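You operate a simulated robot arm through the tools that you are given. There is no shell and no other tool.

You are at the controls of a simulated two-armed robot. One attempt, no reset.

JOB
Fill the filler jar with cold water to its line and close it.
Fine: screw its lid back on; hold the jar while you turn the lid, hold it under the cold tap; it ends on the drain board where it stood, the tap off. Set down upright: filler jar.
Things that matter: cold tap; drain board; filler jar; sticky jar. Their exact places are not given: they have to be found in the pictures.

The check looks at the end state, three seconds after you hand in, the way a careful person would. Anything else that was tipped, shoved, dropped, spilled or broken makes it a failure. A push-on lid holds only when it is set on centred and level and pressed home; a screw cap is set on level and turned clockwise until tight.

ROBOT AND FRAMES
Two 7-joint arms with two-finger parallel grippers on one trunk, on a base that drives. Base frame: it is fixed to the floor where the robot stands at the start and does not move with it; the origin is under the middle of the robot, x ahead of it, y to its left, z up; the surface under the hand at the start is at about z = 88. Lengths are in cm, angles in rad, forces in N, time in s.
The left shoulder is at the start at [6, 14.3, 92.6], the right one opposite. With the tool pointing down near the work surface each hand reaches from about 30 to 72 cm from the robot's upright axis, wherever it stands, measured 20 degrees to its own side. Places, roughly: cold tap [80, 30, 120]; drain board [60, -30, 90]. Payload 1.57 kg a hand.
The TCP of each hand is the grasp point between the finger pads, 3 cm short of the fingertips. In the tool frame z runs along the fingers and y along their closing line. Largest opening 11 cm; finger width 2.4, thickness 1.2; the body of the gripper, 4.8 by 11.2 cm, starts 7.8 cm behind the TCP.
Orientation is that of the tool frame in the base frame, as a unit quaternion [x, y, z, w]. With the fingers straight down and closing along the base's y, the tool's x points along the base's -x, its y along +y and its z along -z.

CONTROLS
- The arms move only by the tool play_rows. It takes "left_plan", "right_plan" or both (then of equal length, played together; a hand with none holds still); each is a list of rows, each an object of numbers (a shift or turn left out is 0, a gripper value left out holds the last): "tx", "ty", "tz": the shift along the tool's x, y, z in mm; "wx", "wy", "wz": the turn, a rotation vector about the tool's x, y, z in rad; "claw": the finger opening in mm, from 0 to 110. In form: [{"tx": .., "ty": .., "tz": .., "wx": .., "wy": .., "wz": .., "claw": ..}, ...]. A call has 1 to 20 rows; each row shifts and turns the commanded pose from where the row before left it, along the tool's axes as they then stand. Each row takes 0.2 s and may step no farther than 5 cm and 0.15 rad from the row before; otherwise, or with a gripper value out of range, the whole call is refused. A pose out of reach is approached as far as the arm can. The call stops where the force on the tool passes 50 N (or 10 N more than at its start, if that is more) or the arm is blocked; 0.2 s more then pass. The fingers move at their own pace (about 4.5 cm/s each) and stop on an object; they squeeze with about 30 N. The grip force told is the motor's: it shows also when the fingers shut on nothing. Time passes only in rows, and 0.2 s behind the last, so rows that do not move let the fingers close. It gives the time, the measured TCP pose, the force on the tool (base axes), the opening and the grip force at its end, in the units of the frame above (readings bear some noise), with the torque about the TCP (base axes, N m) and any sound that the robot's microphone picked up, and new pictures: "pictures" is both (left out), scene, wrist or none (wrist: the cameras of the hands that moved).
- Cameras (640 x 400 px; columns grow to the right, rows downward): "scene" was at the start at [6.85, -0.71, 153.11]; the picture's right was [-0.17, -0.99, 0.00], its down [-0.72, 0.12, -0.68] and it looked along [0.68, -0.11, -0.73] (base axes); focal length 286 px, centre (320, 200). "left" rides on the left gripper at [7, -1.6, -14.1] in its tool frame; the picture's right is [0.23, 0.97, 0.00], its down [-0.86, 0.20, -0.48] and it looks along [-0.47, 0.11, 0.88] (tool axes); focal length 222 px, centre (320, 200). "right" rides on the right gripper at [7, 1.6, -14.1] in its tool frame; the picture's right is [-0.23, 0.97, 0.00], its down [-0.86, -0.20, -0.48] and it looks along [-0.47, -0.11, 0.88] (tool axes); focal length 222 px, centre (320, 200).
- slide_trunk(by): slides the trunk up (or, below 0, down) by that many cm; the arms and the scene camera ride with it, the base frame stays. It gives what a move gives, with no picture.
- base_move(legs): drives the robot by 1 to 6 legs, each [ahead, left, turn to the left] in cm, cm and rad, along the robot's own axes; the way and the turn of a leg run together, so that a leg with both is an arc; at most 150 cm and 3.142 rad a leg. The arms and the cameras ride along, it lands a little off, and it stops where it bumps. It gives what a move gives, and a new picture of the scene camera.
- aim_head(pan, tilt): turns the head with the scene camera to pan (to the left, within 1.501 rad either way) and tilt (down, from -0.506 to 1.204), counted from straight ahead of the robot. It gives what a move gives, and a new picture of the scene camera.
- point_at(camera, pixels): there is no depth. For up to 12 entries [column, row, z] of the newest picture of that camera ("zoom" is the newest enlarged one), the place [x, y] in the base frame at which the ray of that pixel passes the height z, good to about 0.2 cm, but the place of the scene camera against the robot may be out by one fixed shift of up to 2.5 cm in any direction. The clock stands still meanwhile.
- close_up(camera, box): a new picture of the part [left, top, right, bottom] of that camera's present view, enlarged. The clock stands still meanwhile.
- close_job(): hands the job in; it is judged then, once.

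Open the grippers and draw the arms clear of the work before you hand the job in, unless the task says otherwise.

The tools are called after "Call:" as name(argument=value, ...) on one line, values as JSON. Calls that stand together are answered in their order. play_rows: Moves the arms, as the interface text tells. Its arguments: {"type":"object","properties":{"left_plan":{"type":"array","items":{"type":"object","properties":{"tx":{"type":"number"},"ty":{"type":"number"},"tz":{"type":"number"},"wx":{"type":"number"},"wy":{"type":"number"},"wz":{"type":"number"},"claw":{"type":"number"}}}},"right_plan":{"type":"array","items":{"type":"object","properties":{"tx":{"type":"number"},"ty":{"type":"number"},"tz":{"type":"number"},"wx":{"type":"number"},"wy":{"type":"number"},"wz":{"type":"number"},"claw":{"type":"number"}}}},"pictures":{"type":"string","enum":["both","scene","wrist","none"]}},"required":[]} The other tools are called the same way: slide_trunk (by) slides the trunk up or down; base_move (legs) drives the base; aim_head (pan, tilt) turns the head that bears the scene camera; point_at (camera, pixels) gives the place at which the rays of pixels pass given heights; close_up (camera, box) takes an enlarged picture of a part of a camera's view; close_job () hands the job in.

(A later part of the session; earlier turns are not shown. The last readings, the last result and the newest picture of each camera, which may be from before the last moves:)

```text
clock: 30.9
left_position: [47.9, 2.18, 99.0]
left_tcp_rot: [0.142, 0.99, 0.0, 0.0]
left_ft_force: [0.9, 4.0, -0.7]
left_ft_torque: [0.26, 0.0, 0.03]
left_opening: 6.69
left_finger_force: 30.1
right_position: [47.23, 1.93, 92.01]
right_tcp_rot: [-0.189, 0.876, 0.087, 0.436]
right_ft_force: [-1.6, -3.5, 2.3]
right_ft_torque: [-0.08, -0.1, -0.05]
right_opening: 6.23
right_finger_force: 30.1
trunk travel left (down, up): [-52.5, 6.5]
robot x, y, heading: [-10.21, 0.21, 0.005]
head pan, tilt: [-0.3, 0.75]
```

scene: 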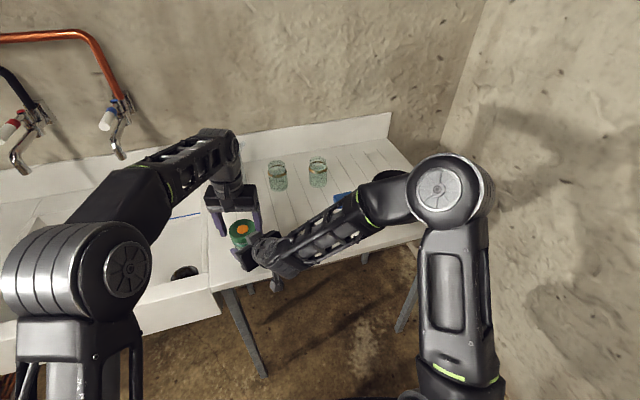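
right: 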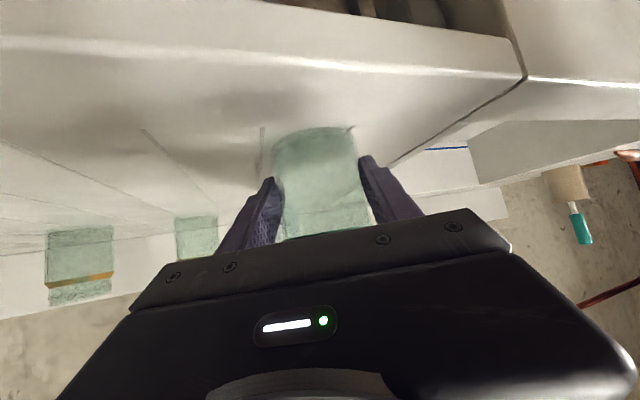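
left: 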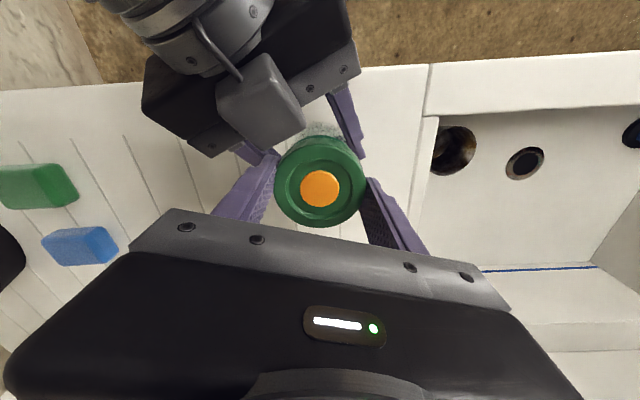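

Lid gripped at 6.69 cm, 30 N. I turn counter-clockwise (negative wz) for a first part and watch torque.

Call:
play_rows(left_plan=[{"wz": -0.12}, {"wz": -0.12}, {"wz": -0.12}, {"wz": -0.12}], pictures="wrist")

```text
clock: 31.9
left_position: [47.68, 2.23, 99.18]
left_tcp_rot: [-0.098, 0.995, 0.0, -0.001]
left_ft_force: [-0.5, -1.7, -1.5]
left_ft_torque: [0.3, -0.03, -0.01]
left_opening: 6.7
left_finger_force: 30.3
right_position: [47.34, 1.91, 91.95]
right_tcp_rot: [-0.191, 0.875, 0.089, 0.436]
right_ft_force: [0.7, 0.3, 3.1]
right_ft_torque: [-0.48, 0.01, 0.0]
right_opening: 6.2
right_finger_force: 29.9
trunk travel left (down, up): [-52.5, 6.5]
robot x, y, heading: [-10.17, -0.31, 0.004]
head pan, tilt: [-0.3, 0.75]
```

left: 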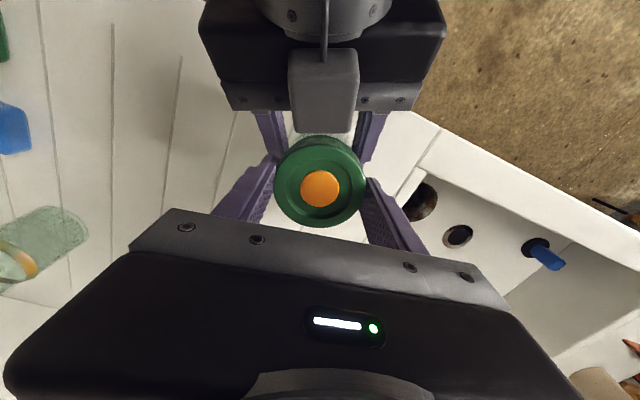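

No binding (torque near zero). I continue the stroke to about yaw +1.18.

Call:
play_rows(left_plan=[{"wz": -0.14}, {"wz": -0.14}, {"wz": -0.14}, {"wz": -0.14}, {"wz": -0.14}, {"wz": -0.14}, {"wz": -0.14}], pictures="both")

```text
clock: 33.5
left_position: [47.9, 2.15, 99.12]
left_tcp_rot: [-0.556, 0.831, -0.001, 0.0]
left_ft_force: [1.8, -10.0, 3.1]
left_ft_torque: [-0.25, -0.06, -0.04]
left_opening: 6.73
left_finger_force: 30.5
right_position: [47.33, 1.99, 91.94]
right_tcp_rot: [-0.191, 0.875, 0.089, 0.435]
right_ft_force: [-1.4, 8.4, 0.5]
right_ft_torque: [-0.43, -0.24, 0.08]
right_opening: 6.19
right_finger_force: 29.9
trunk travel left (down, up): [-52.5, 6.5]
robot x, y, heading: [-9.91, -0.12, -0.004]
head pan, tilt: [-0.3, 0.75]
```

scene: 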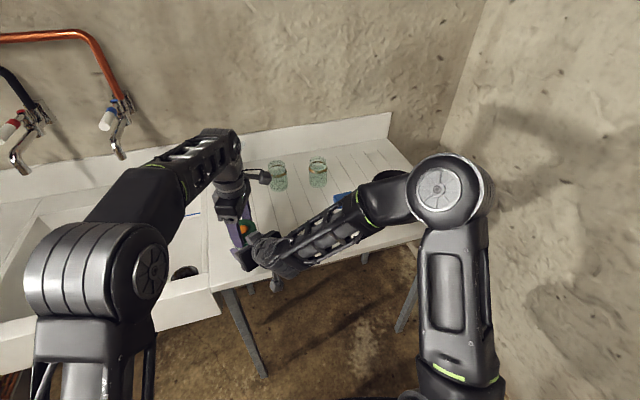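
left: 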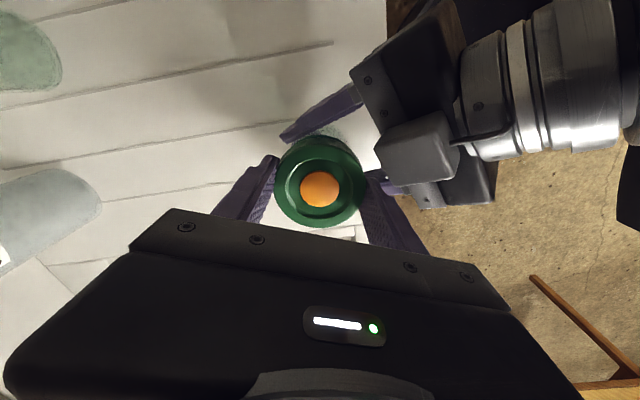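

About 1.46 rad turned. I test whether the lid already lifts free with a gentle 3 mm pull.

Call:
play_rows(left_plan=[{"tz": -1.5}, {"tz": -1.5}, {}], pictures="none")

```text
clock: 34.3
left_position: [47.92, 2.25, 99.37]
left_tcp_rot: [-0.555, 0.832, -0.001, -0.001]
left_ft_force: [11.2, -10.5, -13.5]
left_ft_torque: [-0.76, -0.46, 0.0]
left_opening: 6.71
left_finger_force: 30.0
right_position: [47.37, 2.03, 91.97]
right_tcp_rot: [-0.191, 0.875, 0.089, 0.435]
right_ft_force: [-12.9, 8.7, 11.5]
right_ft_torque: [0.07, -0.52, 0.08]
right_opening: 6.2
right_finger_force: 30.4
trunk travel left (down, up): [-52.5, 6.5]
robot x, y, heading: [-10.21, 0.02, 0.003]
head pan, tilt: [-0.3, 0.75]
```

The thread still holds (13 N). I ease back, open to 82 mm, turn back, regrip and take a second stroke.

Call:
play_rows(left_plan=[{"tz": 3}, {"claw": 82}, {"claw": 82}, {"wz": 0.146}, {"wz": 0.146}, {"wz": 0.146}, {"wz": 0.146}, {"wz": 0.146}, {"wz": 0.146}, {"wz": 0.146}, {"wz": 0.146}, {"wz": 0.146}, {"wz": 0.146}, {"claw": 60}, {"claw": 60}, {"claw": 60}], pictures="wrist")

Call:
play_rows(left_plan=[{"wz": -0.135}, {"wz": -0.135}, {"wz": -0.135}, {"wz": -0.135}, {"wz": -0.135}, {"wz": -0.135}, {"wz": -0.135}, {"wz": -0.135}, {"wz": -0.135}, {"wz": -0.135}, {"wz": -0.135}], pictures="wrist")

```text
clock: 37.7
left_position: [47.83, 2.34, 99.06]
left_tcp_rot: [0.142, 0.99, 0.0, -0.001]
left_ft_force: [0.7, 0.7, 0.3]
left_ft_torque: [0.01, 0.01, 0.01]
left_opening: 7.09
left_finger_force: 30.2
right_position: [47.36, 1.96, 91.92]
right_tcp_rot: [-0.19, 0.876, 0.088, 0.435]
right_ft_force: [-0.1, -0.2, -0.1]
right_ft_torque: [-0.05, 0.01, -0.02]
right_opening: 6.19
right_finger_force: 29.4
trunk travel left (down, up): [-52.5, 6.5]
robot x, y, heading: [-9.82, 0.15, 0.0]
head pan, tilt: [-0.3, 0.75]
```

left: 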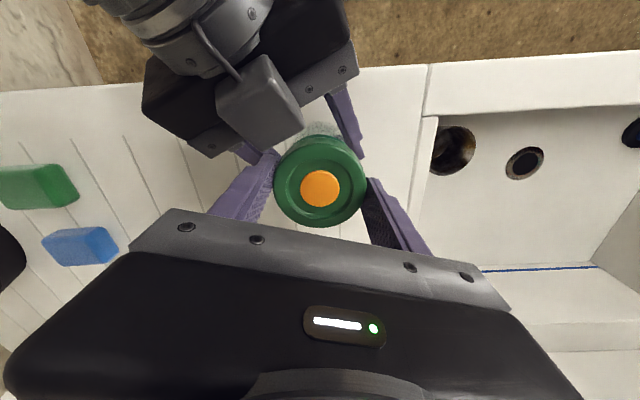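

```text
clock: 40.1
left_position: [47.83, 2.21, 99.17]
left_tcp_rot: [-0.565, 0.825, -0.001, 0.0]
left_ft_force: [3.9, -5.8, 6.5]
left_ft_torque: [-0.09, 0.05, -0.06]
left_opening: 7.06
left_finger_force: 30.3
right_position: [47.35, 1.97, 91.87]
right_tcp_rot: [-0.19, 0.875, 0.089, 0.435]
right_ft_force: [-3.8, 6.1, -3.1]
right_ft_torque: [-0.25, -0.34, 0.06]
right_opening: 6.17
right_finger_force: 29.8
trunk travel left (down, up): [-52.5, 6.5]
robot x, y, heading: [-9.95, -0.03, 0.004]
head pan, tilt: [-0.3, 0.75]
```

left: 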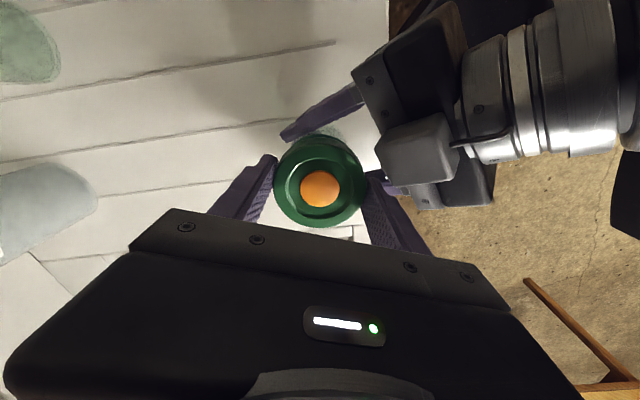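

The lid pushes the hand up 6.5 N, so it is climbing the thread. I test lifting again by a few millimetres.

Call:
play_rows(left_plan=[{"tz": -1.5}, {"tz": -1.5}, {"tz": -1}, {}], pictures="none")

```text
clock: 41.1
left_position: [47.94, 2.37, 99.44]
left_tcp_rot: [-0.564, 0.826, 0.0, 0.001]
left_ft_force: [12.0, -4.5, -15.2]
left_ft_torque: [-0.4, -0.68, -0.02]
left_opening: 7.07
left_finger_force: 29.8
right_position: [47.29, 2.06, 92.07]
right_tcp_rot: [-0.19, 0.875, 0.088, 0.437]
right_ft_force: [-11.4, 5.1, 12.7]
right_ft_torque: [0.11, -0.26, 0.04]
right_opening: 6.18
right_finger_force: 29.9
trunk travel left (down, up): [-52.5, 6.5]
robot x, y, heading: [-9.77, -0.25, 0.0]
head pan, tilt: [-0.3, 0.75]
```

Still threaded. I ease down, regrip and take a third stroke, keeping the hand about 1.5 mm higher.

Call:
play_rows(left_plan=[{"tz": 2.5}, {"claw": 82}, {"claw": 82}, {"wz": 0.146}, {"wz": 0.146}, {"wz": 0.146}, {"wz": 0.146}, {"wz": 0.146}, {"wz": 0.146}, {"wz": 0.146}, {"wz": 0.146}, {"wz": 0.146}, {"wz": 0.146}, {"claw": 60}, {"claw": 60}, {"claw": 60}], pictures="none")

Call:
play_rows(left_plan=[{"wz": -0.135}, {"wz": -0.135}, {"wz": -0.135}, {"wz": -0.135}, {"wz": -0.135}, {"wz": -0.135}, {"wz": -0.135}, {"wz": -0.135}, {"wz": -0.135}, {"wz": -0.135}, {"wz": -0.135}], pictures="none")

Call:
play_rows(left_plan=[{"tz": -1.5}, {"tz": -1.5}, {"tz": -1}, {}], pictures="wrist")

```text
clock: 44.5
left_position: [47.8, 2.29, 99.39]
left_tcp_rot: [0.13, 0.992, 0.0, 0.0]
left_ft_force: [1.9, 3.9, 0.5]
left_ft_torque: [0.18, -0.04, 0.01]
left_opening: 6.91
left_finger_force: 30.3
right_position: [47.23, 1.96, 91.97]
right_tcp_rot: [-0.19, 0.876, 0.088, 0.435]
right_ft_force: [-2.8, -3.5, 0.0]
right_ft_torque: [0.18, -0.09, 0.02]
right_opening: 6.17
right_finger_force: 30.0
trunk travel left (down, up): [-52.5, 6.5]
robot x, y, heading: [-9.91, 0.2, 0.005]
head pan, tilt: [-0.3, 0.75]
```

```text
clock: 46.9
left_position: [47.87, 2.22, 99.21]
left_tcp_rot: [-0.574, 0.819, 0.0, 0.0]
left_ft_force: [-0.1, 0.5, -0.2]
left_ft_torque: [-0.03, -0.01, -0.02]
left_opening: 6.9
left_finger_force: 29.3
right_position: [47.28, 2.0, 91.83]
right_tcp_rot: [-0.19, 0.876, 0.088, 0.435]
right_ft_force: [0.7, 0.0, 0.5]
right_ft_torque: [0.03, 0.02, -0.03]
right_opening: 6.18
right_finger_force: 29.7
trunk travel left (down, up): [-52.5, 6.5]
robot x, y, heading: [-9.62, -0.15, 0.001]
head pan, tilt: [-0.3, 0.75]
```

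```text
clock: 47.9
left_position: [47.92, 2.24, 99.65]
left_tcp_rot: [-0.574, 0.819, 0.0, 0.001]
left_ft_force: [0.1, 0.7, 0.5]
left_ft_torque: [-0.03, 0.02, 0.01]
left_opening: 6.89
left_finger_force: 30.0
right_position: [47.29, 2.02, 91.97]
right_tcp_rot: [-0.19, 0.876, 0.088, 0.435]
right_ft_force: [-0.1, 0.3, -0.6]
right_ft_torque: [-0.02, 0.02, 0.04]
right_opening: 6.19
right_finger_force: 30.4
trunk travel left (down, up): [-52.5, 6.5]
robot x, y, heading: [-10.08, -0.1, 0.005]
head pan, tilt: [-0.3, 0.75]
```

left: 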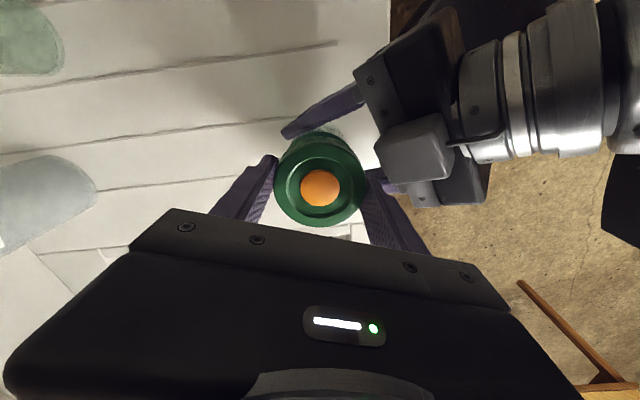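

Forces are zero at +4 mm: the lid is free after the third stroke. I lift it, and carry it toward a free spot of the drain board near [54.5, 8].

Call:
play_rows(left_plan=[{"tz": -12}, {"tz": -13}, {"wz": 0.137}, {"wz": 0.137}, {"wz": 0.137}, {"wz": 0.137}, {"wz": 0.137}, {"wz": 0.137}, {"tx": -28, "ty": 9}, {"tx": -28, "ty": 9}, {"tx": -27, "ty": 9}], pictures="both")

```text
clock: 50.3
left_position: [51.42, 5.69, 101.94]
left_tcp_rot: [-0.199, 0.98, -0.001, 0.002]
left_ft_force: [0.3, 0.1, 0.2]
left_ft_torque: [-0.01, -0.04, -0.01]
left_opening: 6.01
left_finger_force: 0.0
left hand out of reach, approached as far as the arm can: row 10, 11
right_position: [47.36, 2.03, 92.05]
right_tcp_rot: [-0.19, 0.876, 0.088, 0.435]
right_ft_force: [0.4, 0.6, -0.3]
right_ft_torque: [0.08, -0.02, 0.03]
right_opening: 6.19
right_finger_force: 30.3
trunk travel left (down, up): [-52.5, 6.5]
robot x, y, heading: [-9.68, -0.42, -0.0]
head pan, tilt: [-0.3, 0.75]
```

scene: 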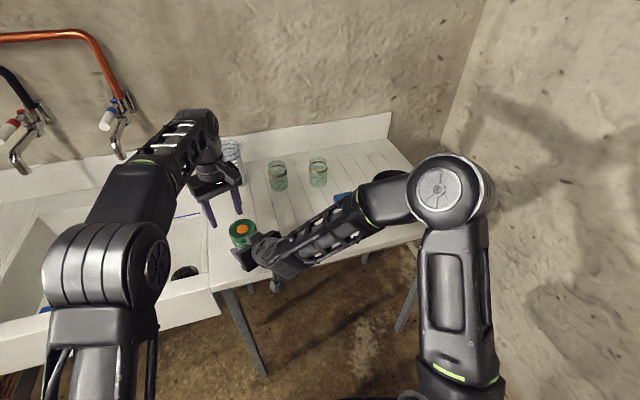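
left: 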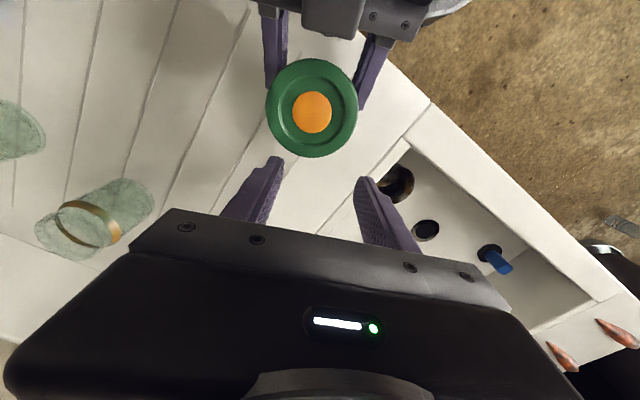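

The fingers closed to 60 mm on nothing: the lid slipped out and still sits on the jar at (312,110). I look closely at how it sits.

Call:
close_up(camera="left", box=[240, 40, 400, 180])

Call:
close_up(camera="right", box=[220, 80, 440, 240])

Call:
close_up(camera="scene", box=[205, 200, 285, 270])

Call:
point_at(camera="left", pixels=[[312, 112, 98], [312, 112, 99]])

```text
2.86 times, centred on (320, 110) of left
```

zoom: 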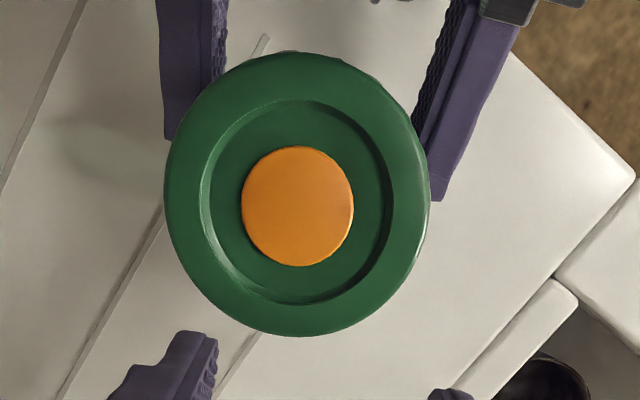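

```text
2.50 times, centred on (330, 160) of right
```

zoom: 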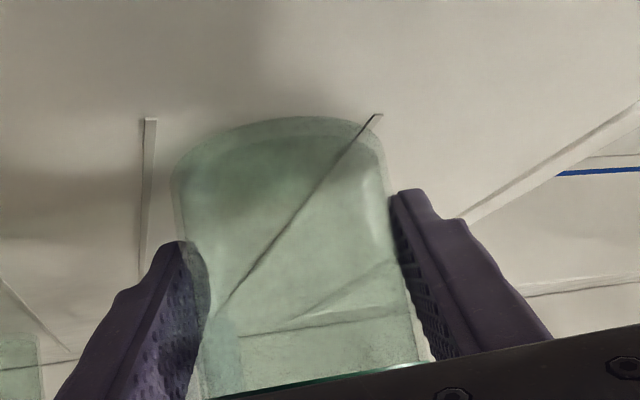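

```text
5.71 times, centred on (245, 235) of scene
```

zoom: 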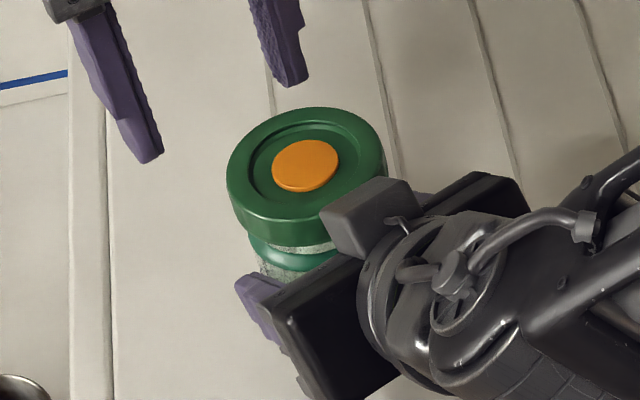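

```text
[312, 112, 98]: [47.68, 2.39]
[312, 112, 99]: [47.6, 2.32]
```

The lid still sits level on the jar, about 7.5 cm wide; my tips evidently only held its upper bevel. I return over it with the claw at 88, and this time go 8–9 mm lower (TCP z≈98.2) to hold its full side.

Call:
play_rows(left_plan=[{"claw": 88}, {"claw": 88, "tx": 24, "ty": -8}, {"tx": 23, "ty": -8.5}, {}, {"tz": 15}, {"tz": 14}, {"tz": 8}], pictures="both")

```text
clock: 51.9
left_position: [48.04, 2.14, 98.55]
left_tcp_rot: [-0.199, 0.98, 0.0, 0.001]
left_ft_force: [0.1, -0.1, -0.9]
left_ft_torque: [-0.04, -0.02, 0.02]
left_opening: 8.82
left_finger_force: 0.1
right_position: [47.42, 1.87, 91.85]
right_tcp_rot: [-0.19, 0.875, 0.088, 0.436]
right_ft_force: [0.5, -0.3, 0.1]
right_ft_torque: [0.04, -0.01, -0.01]
right_opening: 6.18
right_finger_force: 30.3
trunk travel left (down, up): [-52.5, 6.5]
robot x, y, heading: [-9.9, -0.25, -0.004]
head pan, tilt: [-0.3, 0.75]
```

scene: 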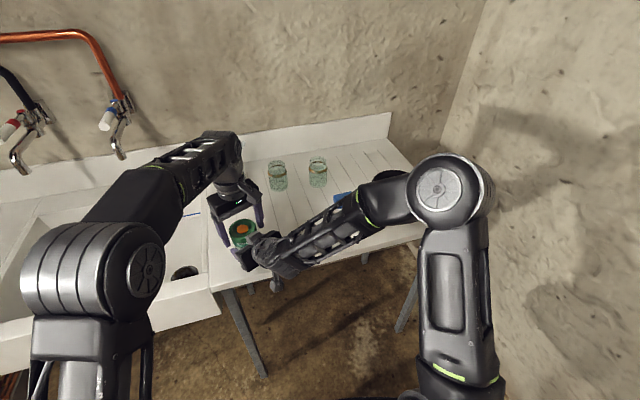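
left: 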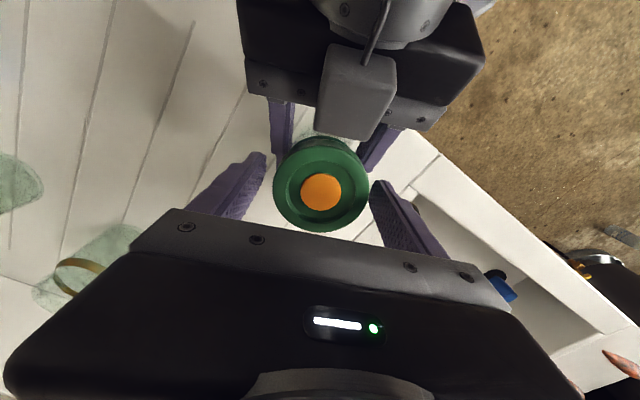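

Centred (disc at (321,192)). I go 4 mm lower and close.

Call:
play_rows(left_plan=[{"tz": 4}, {"claw": 78}, {"claw": 50}, {"claw": 50}, {"claw": 50}], pictures="none")

Call:
play_rows(left_plan=[{"tz": -2}, {"tz": -2}, {}], pictures="none")

```text
clock: 53.1
left_position: [47.88, 2.08, 98.22]
left_tcp_rot: [-0.198, 0.98, 0.0, 0.0]
left_ft_force: [-0.2, 2.8, -0.2]
left_ft_torque: [0.09, 0.02, -0.03]
left_opening: 6.92
left_finger_force: 29.8
right_position: [47.44, 1.91, 91.85]
right_tcp_rot: [-0.189, 0.876, 0.088, 0.435]
right_ft_force: [0.9, -4.8, -1.1]
right_ft_torque: [0.14, 0.03, -0.07]
right_opening: 6.15
right_finger_force: 30.0
trunk travel left (down, up): [-52.5, 6.5]
robot x, y, heading: [-10.09, 0.34, -0.003]
head pan, tilt: [-0.3, 0.75]
```

```text
clock: 53.9
left_position: [47.94, 2.25, 98.31]
left_tcp_rot: [-0.2, 0.98, 0.001, 0.0]
left_ft_force: [7.2, 4.4, -18.7]
left_ft_torque: [0.15, -0.2, 0.0]
left_opening: 6.92
left_finger_force: 30.4
right_position: [47.37, 2.08, 92.11]
right_tcp_rot: [-0.192, 0.875, 0.089, 0.436]
right_ft_force: [-6.4, -5.3, 16.1]
right_ft_torque: [0.21, -0.33, -0.06]
right_opening: 6.17
right_finger_force: 30.3
trunk travel left (down, up): [-52.5, 6.5]
robot x, y, heading: [-9.41, -0.17, 0.002]
head pan, tilt: [-0.3, 0.75]
```

The thread still holds (−19 N). With the better grip I ease back and turn counter-clockwise from here.

Call:
play_rows(left_plan=[{"tz": 3}, {"wz": -0.14}, {"wz": -0.14}, {"wz": -0.14}, {"wz": -0.14}, {"wz": -0.14}, {"wz": -0.12}], pictures="wrist")

```text
clock: 55.5
left_position: [47.87, 2.04, 98.29]
left_tcp_rot: [-0.574, 0.819, -0.001, 0.0]
left_ft_force: [-1.5, 4.6, 1.7]
left_ft_torque: [0.3, 0.48, -0.63]
left_opening: 6.74
left_finger_force: 29.8
right_position: [47.23, 1.87, 92.0]
right_tcp_rot: [-0.19, 0.876, 0.088, 0.435]
right_ft_force: [0.1, -5.2, -1.8]
right_ft_torque: [-0.15, -0.44, 0.62]
right_opening: 6.19
right_finger_force: 29.7
trunk travel left (down, up): [-52.5, 6.5]
robot x, y, heading: [-9.88, 0.35, -0.001]
head pan, tilt: [-0.3, 0.75]
```

left: 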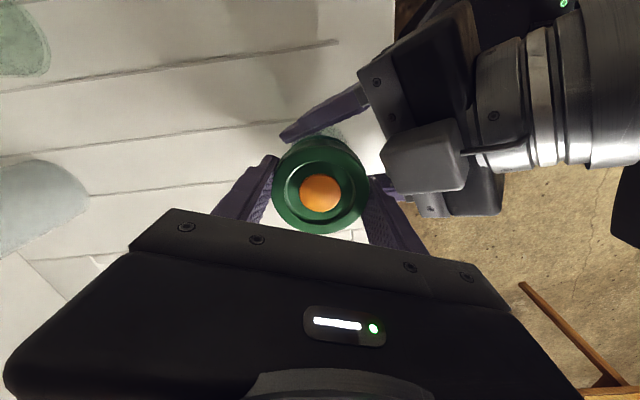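

Now a torque of −0.63 N·m shows, either the lid resisting or my finger touching the right gripper. I zoom to check that corner near (395,190).

Call:
close_up(camera="left", box=[250, 100, 450, 260])

Call:
close_up(camera="scene", box=[205, 190, 305, 290])

```text
2.50 times, centred on (350, 180) of left
```

zoom: 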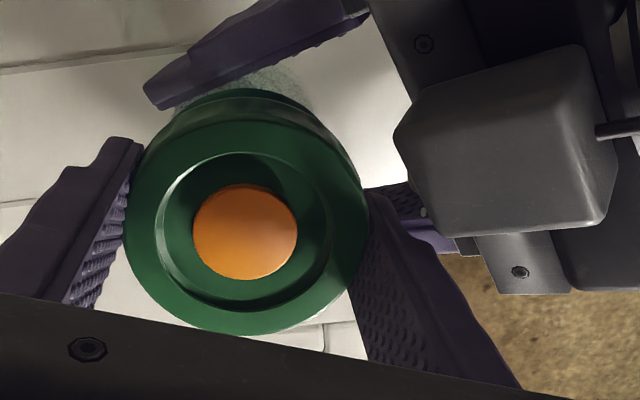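

```text
4.00 times, centred on (255, 240) of scene
```

zoom: 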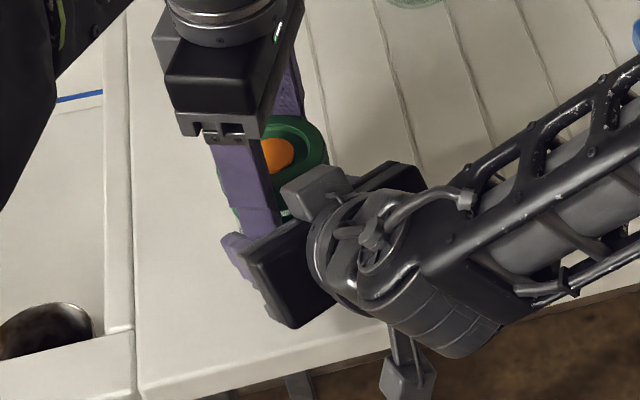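

The finger and the right gripper's rail are very close there. I open the left fingers to 84 to see whether the torque vanishes, then swing back to the middle.

Call:
play_rows(left_plan=[{"claw": 80}, {"claw": 80}], pictures="none")

Call:
play_rows(left_plan=[{"wz": 0.14}, {"wz": 0.14}, {"wz": 0.14}, {"wz": 0.14}, {"wz": 0.14}, {"wz": 0.12}], pictures="wrist")

```text
clock: 56.1
left_position: [47.91, 1.99, 98.32]
left_tcp_rot: [-0.573, 0.819, -0.002, 0.002]
left_ft_force: [7.7, -0.7, 8.4]
left_ft_torque: [0.24, 0.09, 0.03]
left_opening: 7.28
left_finger_force: 0.1
right_position: [47.09, 2.09, 91.8]
right_tcp_rot: [-0.191, 0.876, 0.09, 0.434]
right_ft_force: [-8.4, 1.2, -3.4]
right_ft_torque: [-0.43, -0.74, -0.02]
right_opening: 6.19
right_finger_force: 30.4
trunk travel left (down, up): [-52.5, 6.5]
robot x, y, heading: [-10.36, -0.16, -0.0]
head pan, tilt: [-0.3, 0.75]
```

```text
clock: 57.5
left_position: [47.8, 2.08, 98.15]
left_tcp_rot: [-0.197, 0.98, 0.001, 0.0]
left_ft_force: [-0.5, -0.4, -0.2]
left_ft_torque: [0.01, 0.01, -0.05]
left_opening: 8.01
left_finger_force: 0.0
right_position: [47.34, 1.91, 91.97]
right_tcp_rot: [-0.189, 0.875, 0.088, 0.436]
right_ft_force: [1.1, -0.2, -2.4]
right_ft_torque: [-0.01, 0.01, 0.03]
right_opening: 6.17
right_finger_force: 30.2
trunk travel left (down, up): [-52.5, 6.5]
robot x, y, heading: [-10.0, 0.21, 0.0]
head pan, tilt: [-0.3, 0.75]
```

left: 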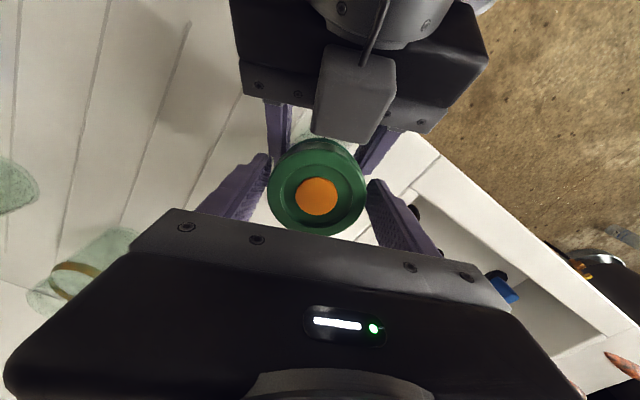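

The left finger was indeed blocked by the right gripper there; and the lid has visibly risen a few mm, so the unscrewing works. I give more room by sliding the right grip back 13 mm along its fingers.

Call:
play_rows(right_plan=[{"claw": 74}, {"claw": 74}, {"tz": -7}, {"tz": -6}, {"claw": 45}, {"claw": 45}, {"claw": 45}], pictures="both")

```text
clock: 59.1
left_position: [47.81, 2.09, 98.12]
left_tcp_rot: [-0.198, 0.98, 0.0, 0.0]
left_ft_force: [0.9, 0.7, -0.3]
left_ft_torque: [-0.01, 0.02, 0.01]
left_opening: 7.97
left_finger_force: 0.0
right_position: [46.45, 1.59, 92.74]
right_tcp_rot: [-0.19, 0.876, 0.089, 0.435]
right_ft_force: [-0.5, 0.0, 0.4]
right_ft_torque: [0.02, 0.01, 0.02]
right_opening: 6.14
right_finger_force: 30.4
trunk travel left (down, up): [-52.5, 6.5]
robot x, y, heading: [-9.95, -0.11, -0.002]
head pan, tilt: [-0.3, 0.75]
```

scene: 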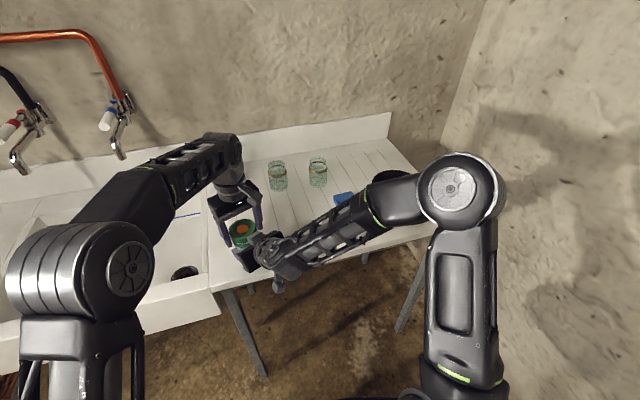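
right: 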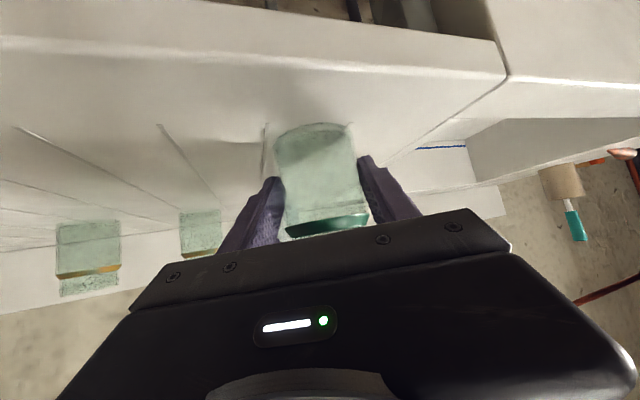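

Room gained. I swing clockwise to the start with the fingers open, grip and take a stroke of about 1.38 rad counter-clockwise.

Call:
play_rows(left_plan=[{"wz": 0.138, "claw": 80}, {"wz": 0.138}, {"wz": 0.138}, {"wz": 0.138}, {"wz": 0.138}, {"claw": 50}, {"claw": 50}, {"claw": 50}], pictures="wrist")

Call:
play_rows(left_plan=[{"wz": -0.138}, {"wz": -0.138}, {"wz": -0.138}, {"wz": -0.138}, {"wz": -0.138}], pictures="none")

Call:
play_rows(left_plan=[{"wz": -0.138}, {"wz": -0.138}, {"wz": -0.138}, {"wz": -0.138}, {"wz": -0.138}], pictures="wrist")

```text
clock: 60.9
left_position: [48.08, 2.13, 98.73]
left_tcp_rot: [0.143, 0.99, -0.003, 0.01]
left_ft_force: [32.5, -1.4, 28.7]
left_ft_torque: [-1.51, -0.27, 1.48]
left_opening: 7.16
left_finger_force: 12.3
right_position: [46.02, 1.83, 92.71]
right_tcp_rot: [-0.192, 0.876, 0.09, 0.434]
right_ft_force: [-32.5, 8.3, -0.6]
right_ft_torque: [0.97, -1.65, -1.29]
right_opening: 6.11
right_finger_force: 30.6
trunk travel left (down, up): [-52.5, 6.5]
robot x, y, heading: [-10.11, 0.16, -0.003]
head pan, tilt: [-0.3, 0.75]
```

left: 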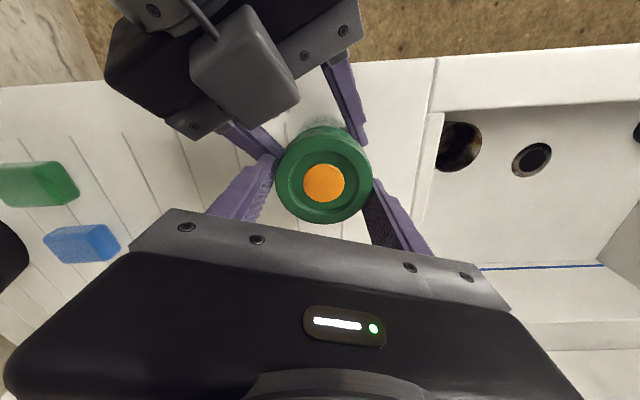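

```text
clock: 62.1
left_position: [47.71, 2.03, 98.26]
left_tcp_rot: [-0.199, 0.98, 0.0, -0.001]
left_ft_force: [-6.9, 2.8, 23.7]
left_ft_torque: [-0.01, 0.3, -0.19]
left_opening: 6.73
left_finger_force: 30.4
right_position: [46.54, 1.3, 92.76]
right_tcp_rot: [-0.188, 0.876, 0.087, 0.436]
right_ft_force: [6.5, -5.6, -15.8]
right_ft_torque: [-0.16, 0.44, 0.22]
right_opening: 6.15
right_finger_force: 30.0
trunk travel left (down, up): [-52.5, 6.5]
robot x, y, heading: [-9.9, 0.01, 0.002]
head pan, tilt: [-0.3, 0.75]
```

```text
clock: 63.3
left_position: [47.77, 2.23, 98.35]
left_tcp_rot: [-0.52, 0.854, -0.001, 0.002]
left_ft_force: [11.0, 6.9, 11.6]
left_ft_torque: [0.15, 0.13, -0.34]
left_opening: 6.72
left_finger_force: 30.2
right_position: [46.21, 1.61, 92.79]
right_tcp_rot: [-0.191, 0.875, 0.089, 0.435]
right_ft_force: [-13.3, -8.4, -2.4]
right_ft_torque: [-0.01, -0.89, 0.22]
right_opening: 6.11
right_finger_force: 30.1
trunk travel left (down, up): [-52.5, 6.5]
robot x, y, heading: [-9.71, 0.13, -0.003]
head pan, tilt: [-0.3, 0.75]
```

left: 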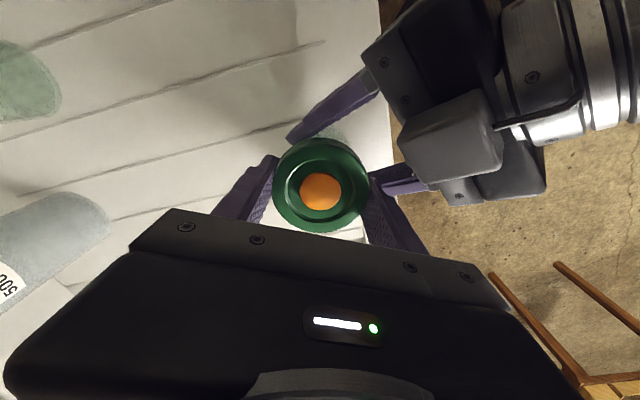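

The low grip made a finger touch the right fingers at the start of the stroke (32 N), so I work a bit higher from now on. I test lifting the lid now.

Call:
play_rows(left_plan=[{"tz": -2}, {"tz": -2}, {"tz": -2}, {}], pictures="none")

```text
clock: 64.3
left_position: [47.81, 2.08, 98.73]
left_tcp_rot: [-0.518, 0.855, 0.001, -0.002]
left_ft_force: [3.9, 0.8, -1.8]
left_ft_torque: [0.01, 0.0, -0.02]
left_opening: 6.7
left_finger_force: 30.1
right_position: [46.47, 1.48, 92.91]
right_tcp_rot: [-0.19, 0.875, 0.088, 0.436]
right_ft_force: [-4.1, -0.7, 0.2]
right_ft_torque: [0.05, -0.23, 0.05]
right_opening: 6.11
right_finger_force: 29.6
trunk travel left (down, up): [-52.5, 6.5]
robot x, y, heading: [-9.87, 0.08, 0.005]
head pan, tilt: [-0.3, 0.75]
```

Only −1.8 N now. I lift another 5 mm and look.

Call:
play_rows(left_plan=[{"tz": -2}, {"tz": -3}, {}], pictures="both")

Call:
close_up(camera="scene", box=[205, 190, 305, 290])

```text
clock: 65.1
left_position: [47.84, 2.03, 99.39]
left_tcp_rot: [-0.519, 0.855, 0.0, -0.001]
left_ft_force: [0.0, -0.2, 0.1]
left_ft_torque: [0.0, -0.01, -0.03]
left_opening: 6.72
left_finger_force: 30.4
right_position: [46.42, 1.52, 92.78]
right_tcp_rot: [-0.19, 0.875, 0.088, 0.436]
right_ft_force: [1.9, -0.3, 2.1]
right_ft_torque: [-0.12, -0.18, 0.04]
right_opening: 6.12
right_finger_force: 29.6
trunk travel left (down, up): [-52.5, 6.5]
robot x, y, heading: [-10.15, -0.3, 0.001]
head pan, tilt: [-0.3, 0.75]
```

scene: 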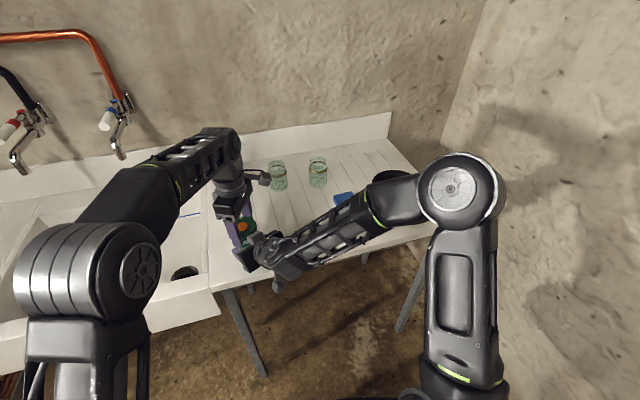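
left: 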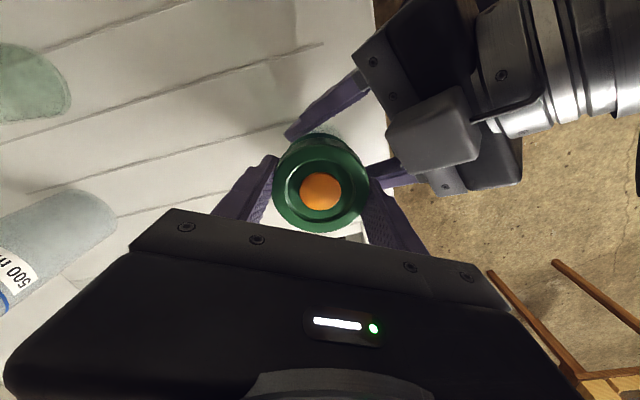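

```text
4.00 times, centred on (255, 240) of scene
```

zoom: 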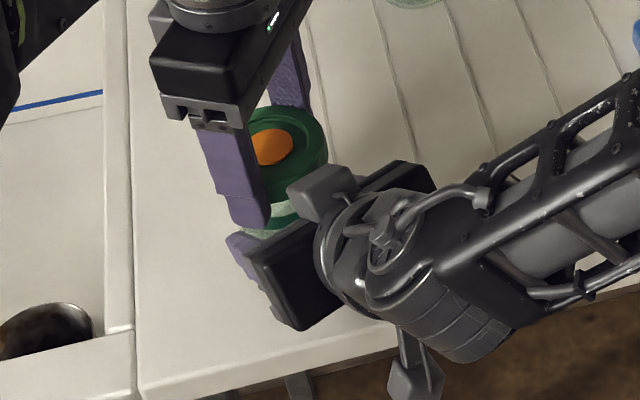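

The disc stays at (320,190) with zero force, so the lid is travelling with the hand. I lift further in small steps and check.

Call:
play_rows(left_plan=[{"tz": -5}, {"tz": -5}, {"tz": -5}, {}], pictures="both")

Call:
close_up(camera="scene", box=[205, 190, 305, 290])

```text
clock: 66.1
left_position: [47.76, 2.08, 100.96]
left_tcp_rot: [-0.518, 0.856, 0.0, 0.001]
left_ft_force: [0.2, -0.1, 0.2]
left_ft_torque: [-0.03, -0.04, 0.02]
left_opening: 6.71
left_finger_force: 30.3
right_position: [46.37, 1.54, 92.89]
right_tcp_rot: [-0.19, 0.875, 0.088, 0.436]
right_ft_force: [2.8, 0.1, 4.8]
right_ft_torque: [-0.18, -0.21, 0.02]
right_opening: 6.11
right_finger_force: 30.0
trunk travel left (down, up): [-52.5, 6.5]
robot x, y, heading: [-10.02, 0.08, 0.002]
head pan, tilt: [-0.3, 0.75]
```

scene: 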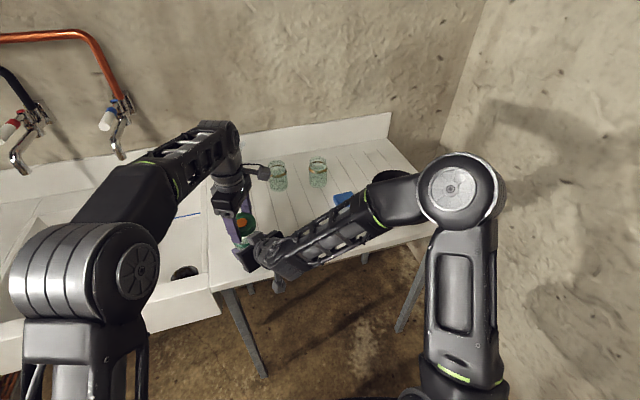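
left: 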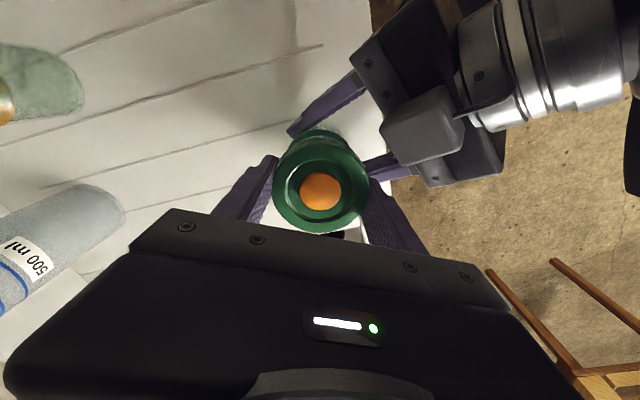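

```text
4.00 times, centred on (255, 240) of scene
```

zoom: 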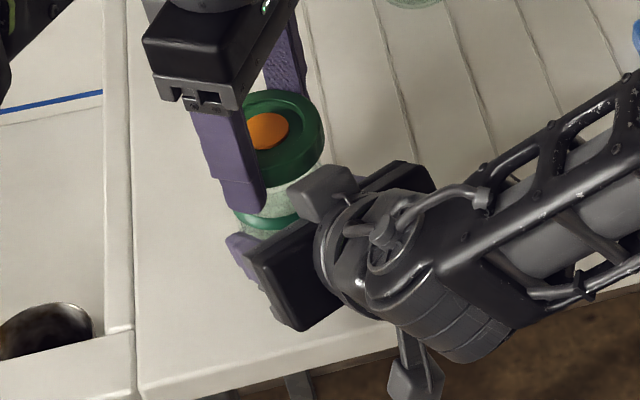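

The gap under the lid is visible: it is off the jar. I carry it to about [52, 9] and lower toward the board.

Call:
play_rows(left_plan=[{"tz": -6}, {"tx": -20, "ty": -1}, {"tx": -20, "ty": -1}, {"tx": -20, "ty": -1}, {"tx": -21, "ty": -2}, {"tz": 20}, {"tz": 20}, {"tz": 20}, {"tz": 20}], pictures="both")

```text
clock: 68.1
left_position: [52.08, 9.03, 93.58]
left_tcp_rot: [-0.519, 0.855, -0.001, 0.0]
left_ft_force: [0.3, -0.4, 1.0]
left_ft_torque: [-0.04, -0.03, 0.02]
left_opening: 6.72
left_finger_force: 30.0
right_position: [46.44, 1.57, 92.74]
right_tcp_rot: [-0.19, 0.875, 0.089, 0.435]
right_ft_force: [0.6, -0.3, 6.8]
right_ft_torque: [-0.23, -0.13, 0.0]
right_opening: 6.11
right_finger_force: 30.1
trunk travel left (down, up): [-52.5, 6.5]
robot x, y, heading: [-10.06, 0.01, -0.001]
head pan, tilt: [-0.3, 0.75]
```

scene: 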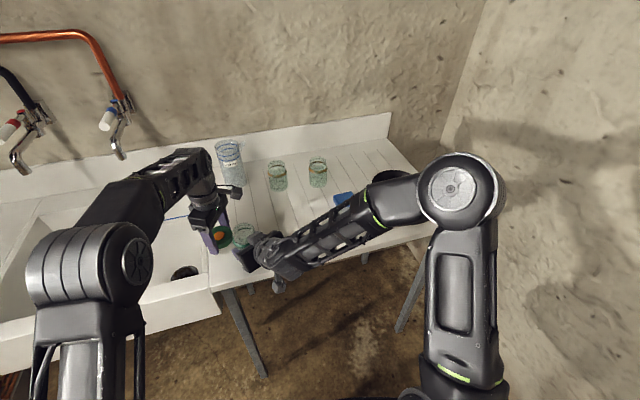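
left: 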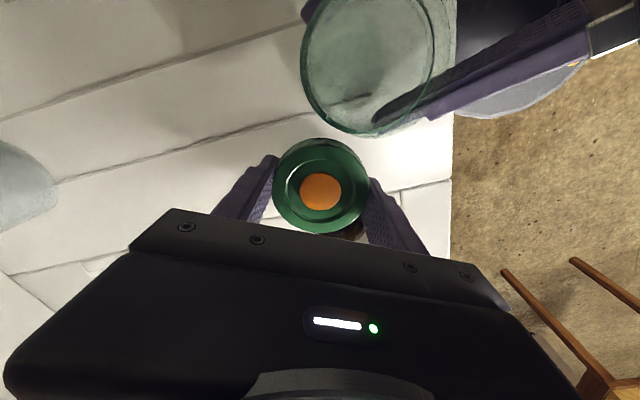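

The lid is held clear, jar is open. I lower the lid gently toward the board.

Call:
play_rows(left_plan=[{"tz": 6}, {"tz": 5}, {"tz": 4}, {"tz": 3}], pictures="none")

Call:
play_rows(left_plan=[{"tz": 3}, {"tz": 3}], pictures="none")

```text
clock: 69.1
left_position: [51.93, 9.0, 91.63]
left_tcp_rot: [-0.518, 0.856, 0.0, -0.001]
left_ft_force: [0.1, -0.2, -0.1]
left_ft_torque: [-0.01, -0.01, 0.04]
left_opening: 6.71
left_finger_force: 30.2
right_position: [46.36, 1.44, 92.82]
right_tcp_rot: [-0.19, 0.876, 0.088, 0.435]
right_ft_force: [0.0, 0.3, 6.5]
right_ft_torque: [-0.23, -0.06, -0.04]
right_opening: 6.11
right_finger_force: 29.8
trunk travel left (down, up): [-52.5, 6.5]
robot x, y, heading: [-10.11, 0.21, -0.002]
head pan, tilt: [-0.3, 0.75]
```

```text
clock: 69.7
left_position: [51.91, 9.15, 91.16]
left_tcp_rot: [-0.518, 0.856, 0.0, 0.0]
left_ft_force: [-0.8, -0.5, 0.0]
left_ft_torque: [-0.02, -0.02, 0.02]
left_opening: 6.73
left_finger_force: 30.3
right_position: [46.32, 1.59, 92.69]
right_tcp_rot: [-0.19, 0.875, 0.089, 0.436]
right_ft_force: [0.0, -0.7, 6.2]
right_ft_torque: [-0.21, -0.11, -0.07]
right_opening: 6.09
right_finger_force: 29.8
trunk travel left (down, up): [-52.5, 6.5]
robot x, y, heading: [-9.83, 0.05, 0.002]
head pan, tilt: [-0.3, 0.75]
```

Still no contact at 91.16; I go on in 2 mm steps.

Call:
play_rows(left_plan=[{"tz": 2}, {}], pictures="none")

Call:
play_rows(left_plan=[{"tz": 2}, {}], pictures="wrist")

```text
clock: 70.3
left_position: [51.96, 9.01, 91.06]
left_tcp_rot: [-0.517, 0.856, 0.0, 0.001]
left_ft_force: [-1.4, 0.2, 8.3]
left_ft_torque: [0.08, 0.4, 0.0]
left_opening: 6.71
left_finger_force: 30.5
right_position: [46.34, 1.53, 92.86]
right_tcp_rot: [-0.19, 0.875, 0.089, 0.436]
right_ft_force: [1.7, 0.1, 1.8]
right_ft_torque: [-0.09, -0.11, 0.04]
right_opening: 6.08
right_finger_force: 29.7
trunk travel left (down, up): [-52.5, 6.5]
robot x, y, heading: [-9.88, -0.13, 0.0]
head pan, tilt: [-0.3, 0.75]
```

```text
clock: 70.9
left_position: [52.01, 8.98, 91.08]
left_tcp_rot: [-0.518, 0.855, -0.003, 0.002]
left_ft_force: [-0.1, 1.4, 30.4]
left_ft_torque: [0.41, 1.18, -0.09]
left_opening: 6.72
left_finger_force: 29.9
right_position: [46.17, 1.51, 92.82]
right_tcp_rot: [-0.19, 0.875, 0.089, 0.437]
right_ft_force: [0.5, 0.3, 0.2]
right_ft_torque: [0.03, 0.04, -0.03]
right_opening: 6.1
right_finger_force: 30.0
trunk travel left (down, up): [-52.5, 6.5]
robot x, y, heading: [-10.2, -0.04, -0.006]
head pan, tilt: [-0.3, 0.75]
```

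left: 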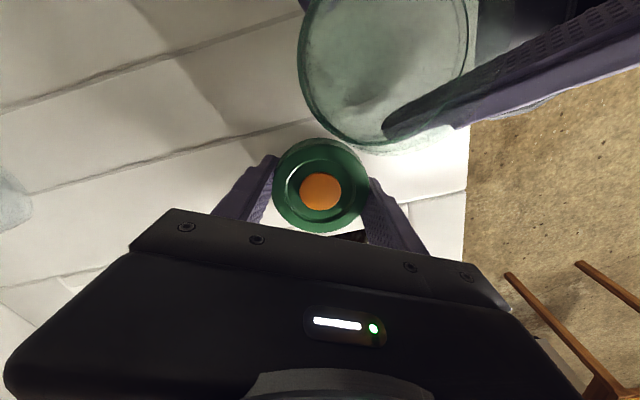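

The tips touch the board at TCP z≈91.05. I relieve 3 mm and open to let the lid rest on the board.

Call:
play_rows(left_plan=[{"tz": -3}, {"claw": 74}, {"claw": 84}, {"claw": 84}, {}], pictures="wrist")

```text
clock: 72.1
left_position: [51.96, 9.08, 90.96]
left_tcp_rot: [-0.518, 0.855, -0.002, 0.002]
left_ft_force: [16.3, -4.1, 18.5]
left_ft_torque: [0.14, 0.21, -0.13]
left_opening: 6.95
left_finger_force: 0.0
right_position: [46.47, 1.4, 92.71]
right_tcp_rot: [-0.19, 0.875, 0.089, 0.437]
right_ft_force: [0.3, 0.0, 1.1]
right_ft_torque: [-0.06, 0.04, 0.02]
right_opening: 6.11
right_finger_force: 29.9
trunk travel left (down, up): [-52.5, 6.5]
robot x, y, heading: [-9.81, 0.07, -0.001]
head pan, tilt: [-0.3, 0.75]
```

left: 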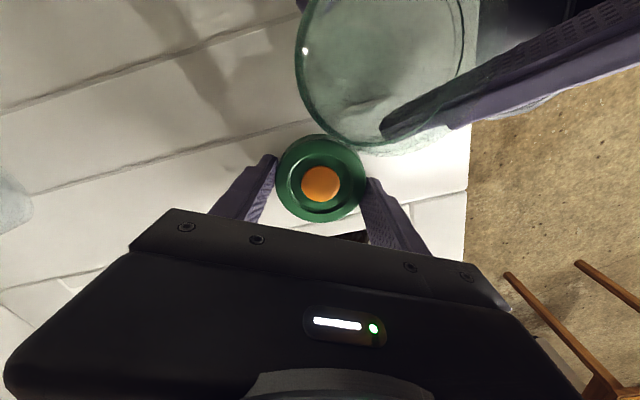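

The tips still press on the board with 18 N and stopped opening. The lid has dropped flat; I raise 4 mm and open on.

Call:
play_rows(left_plan=[{"tz": -4}, {"claw": 86}, {"claw": 86}, {}], pictures="wrist")

```text
clock: 73.1
left_position: [51.95, 9.08, 91.39]
left_tcp_rot: [-0.518, 0.856, -0.001, 0.0]
left_ft_force: [0.2, -0.3, -0.3]
left_ft_torque: [0.01, -0.03, -0.01]
left_opening: 8.58
left_finger_force: 0.1
right_position: [46.34, 1.51, 92.85]
right_tcp_rot: [-0.191, 0.875, 0.089, 0.436]
right_ft_force: [-0.5, 0.8, 2.7]
right_ft_torque: [0.04, 0.09, -0.03]
right_opening: 6.1
right_finger_force: 30.3
trunk travel left (down, up): [-52.5, 6.5]
robot x, y, heading: [-9.81, 0.26, -0.001]
head pan, tilt: [-0.3, 0.75]
```

left: 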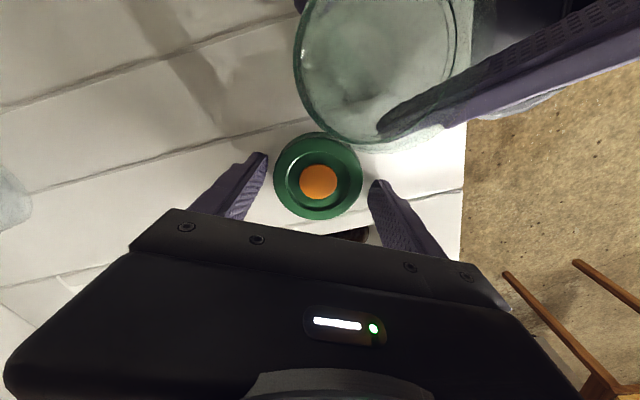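

The lid lies flat on the board, centre (319,182). I note its place, then raise the left hand clear.

Call:
point_at(camera="left", pixels=[[319, 182, 89.7], [319, 182, 89.3], [385, 60, 97.5]])

Call:
play_rows(left_plan=[{"tz": -40}, {"tz": -40}, {"tz": -20}, {"tx": 0, "ty": 45}, {"tx": -10, "ty": 45}], pictures="both")

```text
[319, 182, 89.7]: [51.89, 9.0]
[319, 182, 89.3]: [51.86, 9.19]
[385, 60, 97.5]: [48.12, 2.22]
```

```text
clock: 74.3
left_position: [44.45, 14.13, 101.44]
left_tcp_rot: [-0.518, 0.856, -0.001, 0.001]
left_ft_force: [0.3, -0.2, -0.2]
left_ft_torque: [0.02, 0.01, 0.0]
left_opening: 8.61
left_finger_force: 0.0
right_position: [46.37, 1.54, 92.7]
right_tcp_rot: [-0.19, 0.875, 0.088, 0.436]
right_ft_force: [-1.9, -0.8, 4.6]
right_ft_torque: [0.19, 0.12, 0.05]
right_opening: 6.08
right_finger_force: 30.3
trunk travel left (down, up): [-52.5, 6.5]
robot x, y, heading: [-9.95, -0.17, -0.004]
head pan, tilt: [-0.3, 0.75]
```

scene: 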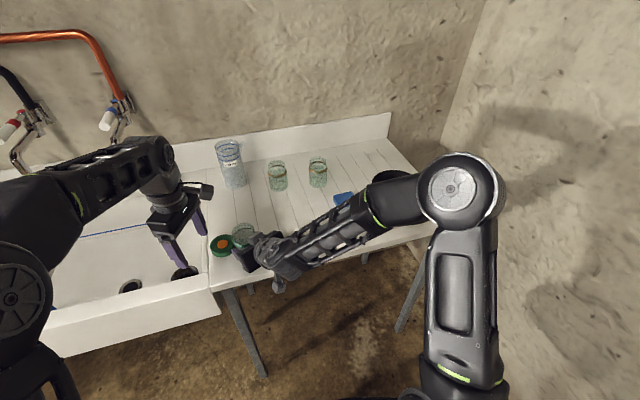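
left: 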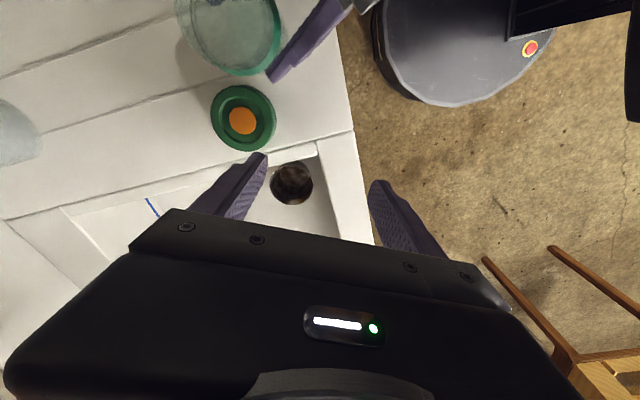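

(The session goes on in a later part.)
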